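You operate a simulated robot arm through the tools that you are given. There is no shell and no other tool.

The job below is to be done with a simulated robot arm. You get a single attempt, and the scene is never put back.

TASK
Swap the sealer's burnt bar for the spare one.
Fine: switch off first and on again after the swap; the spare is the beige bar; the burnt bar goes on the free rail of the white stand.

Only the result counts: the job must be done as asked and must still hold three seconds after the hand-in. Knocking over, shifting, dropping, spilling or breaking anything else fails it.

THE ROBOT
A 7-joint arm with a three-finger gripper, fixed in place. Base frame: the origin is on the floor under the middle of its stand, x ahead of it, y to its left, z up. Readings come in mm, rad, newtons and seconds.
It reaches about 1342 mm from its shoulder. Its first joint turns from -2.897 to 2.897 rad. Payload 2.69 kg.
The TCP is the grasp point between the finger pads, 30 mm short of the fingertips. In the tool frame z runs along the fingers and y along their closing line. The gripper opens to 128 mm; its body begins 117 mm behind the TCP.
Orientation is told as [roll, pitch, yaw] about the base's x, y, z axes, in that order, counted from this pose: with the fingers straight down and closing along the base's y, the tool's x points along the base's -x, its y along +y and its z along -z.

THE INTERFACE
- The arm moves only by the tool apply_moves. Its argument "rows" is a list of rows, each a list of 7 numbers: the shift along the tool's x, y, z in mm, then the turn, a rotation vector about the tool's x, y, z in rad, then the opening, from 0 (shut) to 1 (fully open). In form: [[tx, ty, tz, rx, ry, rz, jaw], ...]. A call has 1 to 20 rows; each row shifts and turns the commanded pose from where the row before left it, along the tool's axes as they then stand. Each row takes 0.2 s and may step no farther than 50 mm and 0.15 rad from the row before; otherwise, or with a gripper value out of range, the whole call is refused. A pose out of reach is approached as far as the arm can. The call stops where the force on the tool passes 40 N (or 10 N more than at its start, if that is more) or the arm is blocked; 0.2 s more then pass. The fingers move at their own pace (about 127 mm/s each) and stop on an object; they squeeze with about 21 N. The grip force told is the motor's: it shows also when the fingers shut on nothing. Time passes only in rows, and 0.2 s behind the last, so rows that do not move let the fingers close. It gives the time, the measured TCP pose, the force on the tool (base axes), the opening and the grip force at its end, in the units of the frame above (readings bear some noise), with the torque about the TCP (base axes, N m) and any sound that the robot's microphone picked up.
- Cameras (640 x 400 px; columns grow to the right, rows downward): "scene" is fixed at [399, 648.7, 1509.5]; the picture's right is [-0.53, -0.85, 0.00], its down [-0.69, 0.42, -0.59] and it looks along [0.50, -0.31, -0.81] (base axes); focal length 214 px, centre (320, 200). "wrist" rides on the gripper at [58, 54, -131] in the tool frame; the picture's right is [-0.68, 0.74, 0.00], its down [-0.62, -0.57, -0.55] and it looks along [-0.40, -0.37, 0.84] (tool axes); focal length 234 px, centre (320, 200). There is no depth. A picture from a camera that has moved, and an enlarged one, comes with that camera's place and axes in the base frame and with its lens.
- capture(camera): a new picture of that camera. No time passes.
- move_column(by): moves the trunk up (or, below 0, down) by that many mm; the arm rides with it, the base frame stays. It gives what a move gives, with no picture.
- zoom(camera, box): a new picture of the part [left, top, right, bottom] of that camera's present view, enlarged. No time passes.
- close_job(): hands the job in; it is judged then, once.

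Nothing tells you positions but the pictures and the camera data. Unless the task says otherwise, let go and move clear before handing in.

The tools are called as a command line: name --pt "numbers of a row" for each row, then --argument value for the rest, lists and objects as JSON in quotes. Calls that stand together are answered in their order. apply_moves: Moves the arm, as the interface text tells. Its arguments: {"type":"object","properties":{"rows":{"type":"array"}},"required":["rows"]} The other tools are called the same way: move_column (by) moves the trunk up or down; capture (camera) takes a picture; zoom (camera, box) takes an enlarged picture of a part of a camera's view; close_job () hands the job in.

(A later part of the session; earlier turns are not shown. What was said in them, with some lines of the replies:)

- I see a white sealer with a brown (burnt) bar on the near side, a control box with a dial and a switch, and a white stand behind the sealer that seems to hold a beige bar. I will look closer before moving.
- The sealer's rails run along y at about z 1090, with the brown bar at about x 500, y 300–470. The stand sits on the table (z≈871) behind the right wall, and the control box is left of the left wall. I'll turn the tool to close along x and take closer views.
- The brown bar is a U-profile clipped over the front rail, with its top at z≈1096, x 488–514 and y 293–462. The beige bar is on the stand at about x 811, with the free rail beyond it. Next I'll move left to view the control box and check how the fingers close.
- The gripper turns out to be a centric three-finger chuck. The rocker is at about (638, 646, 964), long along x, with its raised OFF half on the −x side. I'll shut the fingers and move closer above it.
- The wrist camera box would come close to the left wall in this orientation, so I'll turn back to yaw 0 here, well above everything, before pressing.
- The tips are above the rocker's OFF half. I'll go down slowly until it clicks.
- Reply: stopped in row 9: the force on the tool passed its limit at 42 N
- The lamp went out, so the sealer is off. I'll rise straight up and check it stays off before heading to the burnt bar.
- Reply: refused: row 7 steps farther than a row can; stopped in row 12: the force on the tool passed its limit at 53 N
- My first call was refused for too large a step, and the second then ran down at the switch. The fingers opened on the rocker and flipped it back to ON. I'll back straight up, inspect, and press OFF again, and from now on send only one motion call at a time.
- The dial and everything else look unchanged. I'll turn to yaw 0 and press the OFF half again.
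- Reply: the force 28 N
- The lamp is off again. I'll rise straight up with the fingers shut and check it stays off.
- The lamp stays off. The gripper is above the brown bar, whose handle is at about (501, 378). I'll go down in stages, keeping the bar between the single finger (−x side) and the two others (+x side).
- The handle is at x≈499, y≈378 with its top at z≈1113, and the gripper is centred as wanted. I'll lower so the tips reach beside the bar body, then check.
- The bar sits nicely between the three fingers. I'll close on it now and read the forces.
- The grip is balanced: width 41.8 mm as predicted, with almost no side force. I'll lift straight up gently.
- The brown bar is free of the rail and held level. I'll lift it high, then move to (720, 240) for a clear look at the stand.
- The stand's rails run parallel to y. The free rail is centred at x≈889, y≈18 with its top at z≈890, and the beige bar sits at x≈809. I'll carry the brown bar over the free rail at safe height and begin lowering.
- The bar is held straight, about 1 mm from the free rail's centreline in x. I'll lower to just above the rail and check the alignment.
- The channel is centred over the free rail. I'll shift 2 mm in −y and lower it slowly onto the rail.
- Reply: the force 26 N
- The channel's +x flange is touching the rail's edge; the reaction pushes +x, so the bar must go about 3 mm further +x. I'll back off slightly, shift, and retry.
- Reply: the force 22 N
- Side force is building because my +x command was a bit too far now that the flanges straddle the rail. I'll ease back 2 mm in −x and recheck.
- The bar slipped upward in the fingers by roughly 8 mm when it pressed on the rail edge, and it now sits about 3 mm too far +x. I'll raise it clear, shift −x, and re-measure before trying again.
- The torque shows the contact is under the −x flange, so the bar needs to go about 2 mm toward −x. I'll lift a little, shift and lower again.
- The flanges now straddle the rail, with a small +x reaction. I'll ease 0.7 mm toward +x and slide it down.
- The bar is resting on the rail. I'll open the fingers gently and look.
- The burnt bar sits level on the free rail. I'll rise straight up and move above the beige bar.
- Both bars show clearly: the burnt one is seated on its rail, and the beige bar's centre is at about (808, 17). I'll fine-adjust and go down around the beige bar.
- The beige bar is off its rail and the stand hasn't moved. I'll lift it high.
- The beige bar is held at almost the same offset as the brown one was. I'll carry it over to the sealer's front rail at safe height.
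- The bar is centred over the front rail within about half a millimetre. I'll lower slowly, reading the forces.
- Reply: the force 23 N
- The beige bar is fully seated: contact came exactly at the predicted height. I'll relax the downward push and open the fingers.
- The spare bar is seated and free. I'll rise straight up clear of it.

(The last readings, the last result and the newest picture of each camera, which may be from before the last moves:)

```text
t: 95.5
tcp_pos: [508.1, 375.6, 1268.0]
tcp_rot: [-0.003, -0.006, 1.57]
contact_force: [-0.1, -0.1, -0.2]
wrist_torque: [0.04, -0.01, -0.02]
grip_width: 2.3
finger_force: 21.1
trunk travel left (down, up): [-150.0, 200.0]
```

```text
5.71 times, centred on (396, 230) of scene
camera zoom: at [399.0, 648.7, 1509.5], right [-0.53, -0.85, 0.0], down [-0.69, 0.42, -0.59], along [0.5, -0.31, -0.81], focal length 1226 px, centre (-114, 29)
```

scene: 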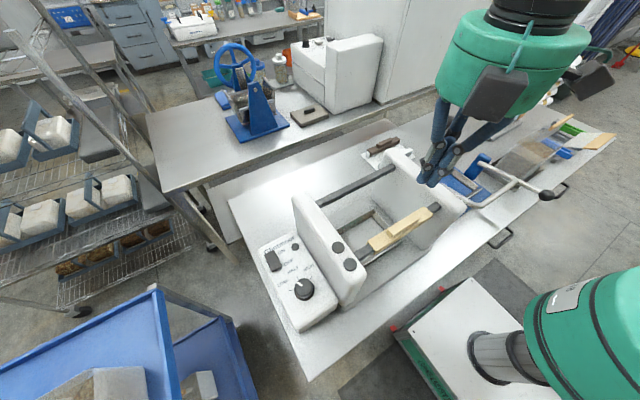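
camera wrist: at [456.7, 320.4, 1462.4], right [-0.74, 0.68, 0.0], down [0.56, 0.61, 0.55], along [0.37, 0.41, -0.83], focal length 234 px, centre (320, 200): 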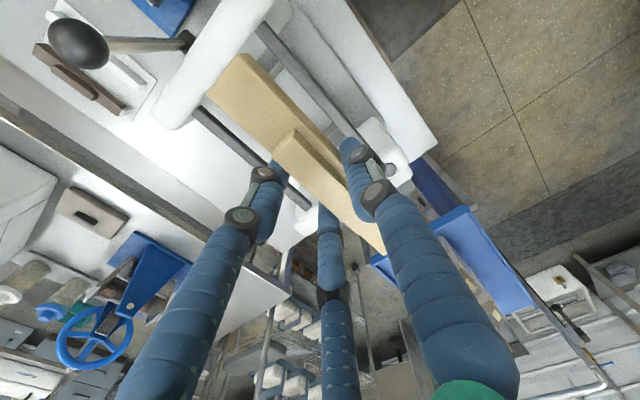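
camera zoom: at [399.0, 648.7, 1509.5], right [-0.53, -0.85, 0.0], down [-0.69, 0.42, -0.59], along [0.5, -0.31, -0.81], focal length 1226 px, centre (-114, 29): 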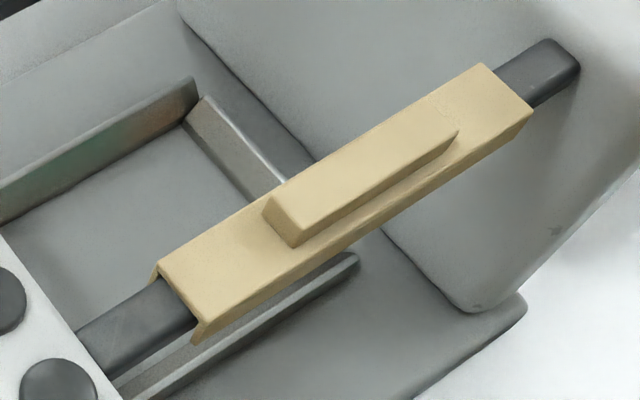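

The beige bar sits just where the brown one was. Next I'll turn to yaw 0 and go above the switch's ON half, with the fingers shut.

apply_moves --pt "0 0 0 0 0 0.1428 0" --pt "0 0 0 0 0 0.1428 0" --pt "0 0 0 0 0 0.1428 0" --pt "0 0 0 0 0 0.1428 0" --pt "0 0 0 0 0 0.1428 0" --pt "0 0 0 0 0 0.1428 0" --pt "0 0 0 0 0 0.1428 0" --pt "0 0 0 0 0 0.1428 0" --pt "0 0 0 0 0 0.1428 0" --pt "0 0 0 0 0 0.1428 0" --pt "0 0 0 0 0 0.1428 0" --pt "-20.7 38.7 0 0 0 0 0" --pt "-20.7 38.7 0 0 0 0 0" --pt "-20.7 38.7 0 0 0 0 0" --pt "-20.7 38.7 0 0 0 0 0" --pt "-20.7 38.7 0 0 0 0 0" --pt "-20.7 38.7 0 0 0 0 0" --pt "-20.7 38.7 0 0 0 0 0" --pt "0 0 0 0 0 0 0" --pt "0 0 0 0 0 0 0"

capture --camera "wrist"

capture --camera "scene"

```text
t: 99.7
tcp_pos: [654.5, 647.7, 1272.6]
tcp_rot: [0.007, -0.004, 0.001]
contact_force: [-0.7, -0.5, 0.6]
wrist_torque: [0.03, -0.03, -0.02]
grip_width: 2.2
finger_force: 21.3
trunk travel left (down, up): [-150.0, 200.0]
```

```text
taken
camera wrist: at [594.6, 699.0, 1403.2], right [0.68, 0.74, 0.01], down [0.61, -0.57, 0.55], along [0.41, -0.37, -0.84], focal length 234 px, centre (320, 200)
```

wrist: 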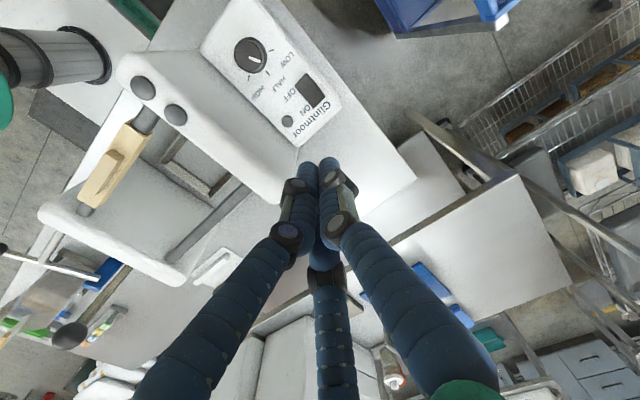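

```text
taken
```

scene: 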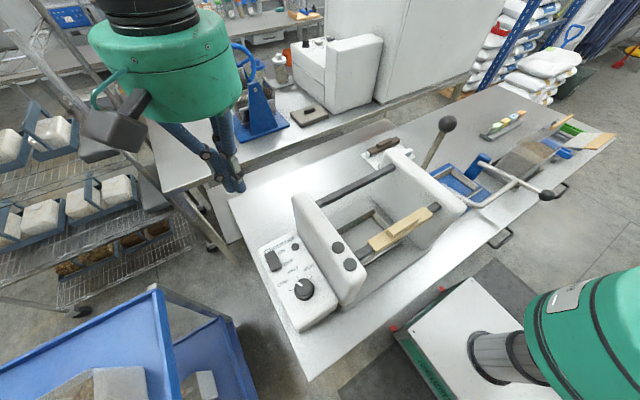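

apply_moves --pt "0 0 42 0 0 0 0" --pt "0 0 42 0 0 0 0" --pt "0 0 42 0 0 0 0" --pt "0 0 42 0 0 0 0" --pt "0 0 40 0 0 0 0" --pt "0 0 0 0 0 0 0" --pt "0 0 0 0 0 0 0"

capture --camera "wrist"

zoom --camera "wrist" --box '[230, 80, 430, 205]'

zoom --camera "scene" --box '[240, 215, 320, 265]'

```text
t: 101.3
tcp_pos: [654.0, 648.8, 1062.5]
tcp_rot: [0.005, -0.003, -0.002]
contact_force: [-0.2, -0.3, 0.0]
wrist_torque: [0.03, -0.01, 0.0]
grip_width: 2.4
finger_force: 21.1
trunk travel left (down, up): [-150.0, 200.0]
```

```text
taken
camera wrist: at [595.3, 700.4, 1192.7], right [0.68, 0.74, 0.01], down [0.61, -0.57, 0.55], along [0.41, -0.37, -0.84], focal length 234 px, centre (320, 200)
```

wrist: 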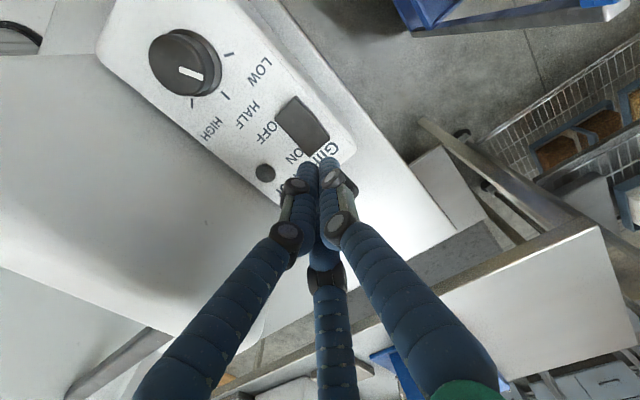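

```text
3.20 times, centred on (330, 142) of wrist
camera zoom: at [595.3, 700.4, 1192.7], right [0.68, 0.74, 0.01], down [0.61, -0.57, 0.55], along [0.41, -0.37, -0.84], focal length 749 px, centre (288, 384)
```

zoom: 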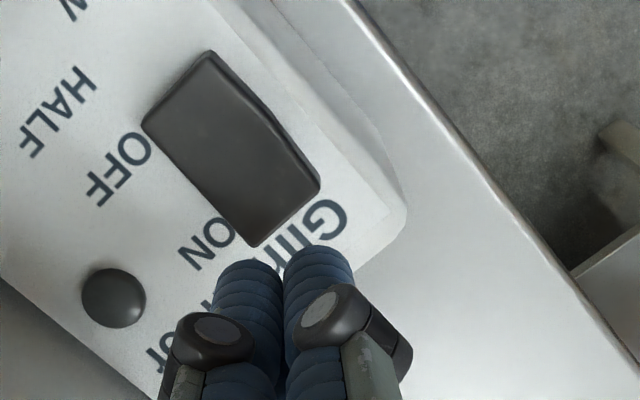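

```text
8.00 times, centred on (280, 240) of scene
camera zoom: at [399.0, 648.7, 1509.5], right [-0.53, -0.85, 0.0], down [-0.69, 0.42, -0.59], along [0.5, -0.31, -0.81], focal length 1716 px, centre (640, -120)
```

zoom: 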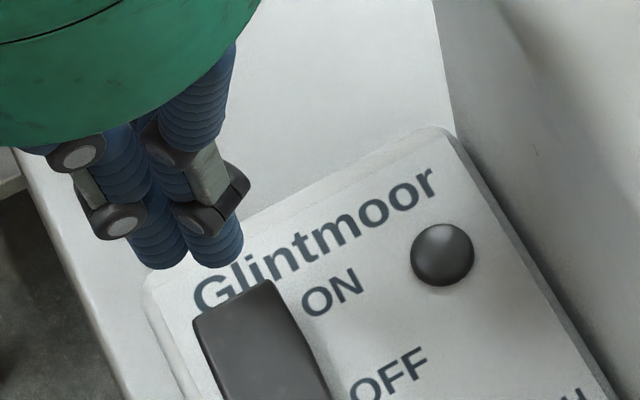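

The raised ON end of the rocker is at x≈656. I'll shift to about x 648 and press down slowly.

apply_moves --pt "5 0 15 0 0 0 0" --pt "0 0 15 0 0 0 0" --pt "0 0 12 0 0 0 0" --pt "0 0 3 0 0 0 0" --pt "0 0 3 0 0 0 0" --pt "0 0 3 0 0 0 0" --pt "0 0 3 0 0 0 0" --pt "0 0 3 0 0 0 0" --pt "0 0 3 0 0 0 0"

zoom --camera "scene" --box '[240, 215, 320, 265]'

```text
t: 103.3
tcp_pos: [648.7, 649.0, 1003.8]
tcp_rot: [0.004, -0.004, -0.001]
contact_force: [1.3, -2.2, 10.5]
wrist_torque: [-0.15, 0.11, -0.02]
grip_width: 1.9
finger_force: 21.3
trunk travel left (down, up): [-150.0, 200.0]
```

```text
8.00 times, centred on (280, 240) of scene
camera zoom: at [399.0, 648.7, 1509.5], right [-0.53, -0.85, 0.0], down [-0.69, 0.42, -0.59], along [0.5, -0.31, -0.81], focal length 1716 px, centre (640, -120)
```

zoom: 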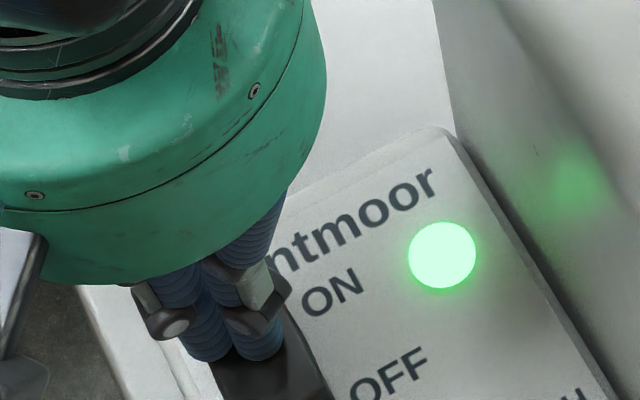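

The lamp is lit again. I'll rise straight up with the fingers shut and check everything.

apply_moves --pt "0 0 -8 0 0 0 0" --pt "0 0 -25 0 0 0 0" --pt "0 0 -40 0 0 0 0" --pt "0 0 -40 0 0 0 0" --pt "0 0 -45 0 0 0 0" --pt "0 0 -45 0 0 0 0" --pt "0 0 -45 0 0 0 0" --pt "0 0 -45 0 0 0 0" --pt "0 0 0 0 0 0 0"

capture --camera "scene"

zoom --camera "scene" --box '[240, 220, 360, 330]'

zoom --camera "scene" --box '[345, 120, 441, 180]'

zoom --camera "scene" --box '[340, 195, 452, 265]'

```text
t: 105.3
tcp_pos: [646.4, 645.7, 1292.1]
tcp_rot: [0.005, -0.005, -0.001]
contact_force: [0.3, -0.6, 1.2]
wrist_torque: [0.06, -0.05, -0.01]
grip_width: 2.5
finger_force: 20.6
trunk travel left (down, up): [-150.0, 200.0]
```

```text
taken
```

scene: 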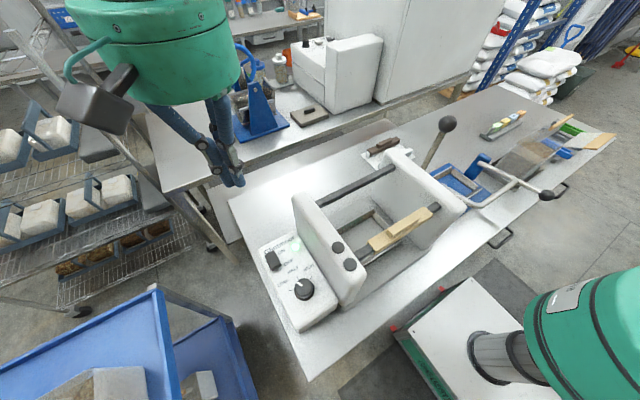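

```text
3.64 times, centred on (300, 275) of scene
camera zoom: at [399.0, 648.7, 1509.5], right [-0.53, -0.85, 0.0], down [-0.69, 0.42, -0.59], along [0.5, -0.31, -0.81], focal length 780 px, centre (393, -73)
```

zoom: 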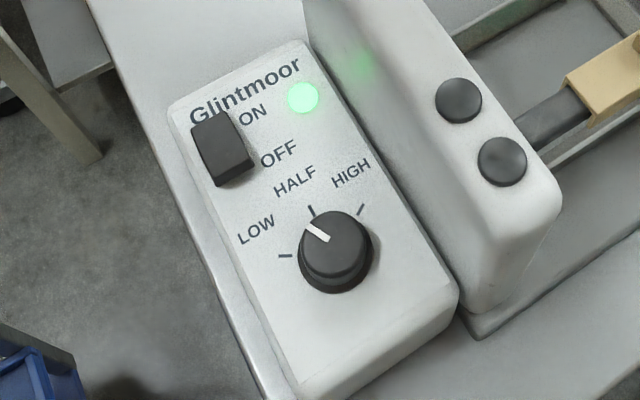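

```text
6.67 times, centred on (393, 150) of scene
camera zoom: at [399.0, 648.7, 1509.5], right [-0.53, -0.85, 0.0], down [-0.69, 0.42, -0.59], along [0.5, -0.31, -0.81], focal length 1430 px, centre (-167, 533)
```

zoom: 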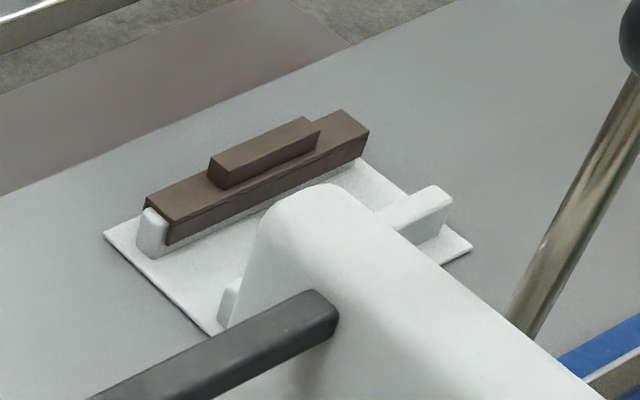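

```text
5.71 times, centred on (396, 230) of scene
camera zoom: at [399.0, 648.7, 1509.5], right [-0.53, -0.85, 0.0], down [-0.69, 0.42, -0.59], along [0.5, -0.31, -0.81], focal length 1226 px, centre (-114, 29)
```

zoom: 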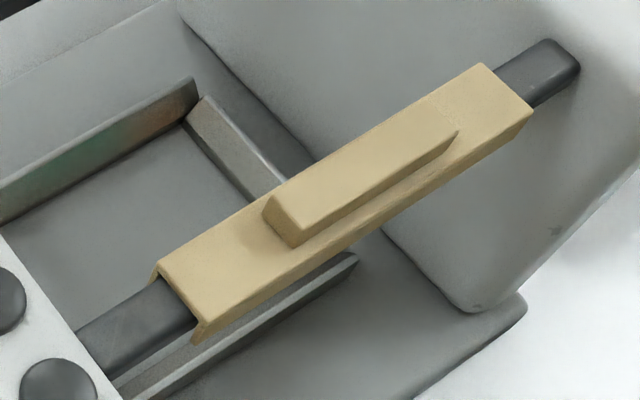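

The lamp is on, the dial is unchanged, and the beige bar is seated on the sealer. The burnt bar is seated on the stand's formerly free rail, the stand hasn't moved, and the arm is clear. I'm handing in the job.

close_job

```text
The job is handed in.
```

The bar swap is finished and handed in; I haven't seen a verdict. The beige spare is on the sealer's front rail, the burnt bar is on the stand's free rail, and the sealer is switched back on.

- **Extra switch flip:** After I first switched the sealer off, one of my moves was refused. The next one ran anyway and flipped the switch back on. I pressed OFF again and saw the lamp go out before touching either bar. The power dial stayed where it was throughout.
- **Tight fit on the stand:** The burnt bar caught on the stand's rail edge during its first tries. It slipped a few millimetres in the gripper before it slid on. It now sits level and fully down.
- **Final check:** In the last pictures the lamp is lit and both bars are seated. The stand hasn't moved, and the arm is clear of everything.
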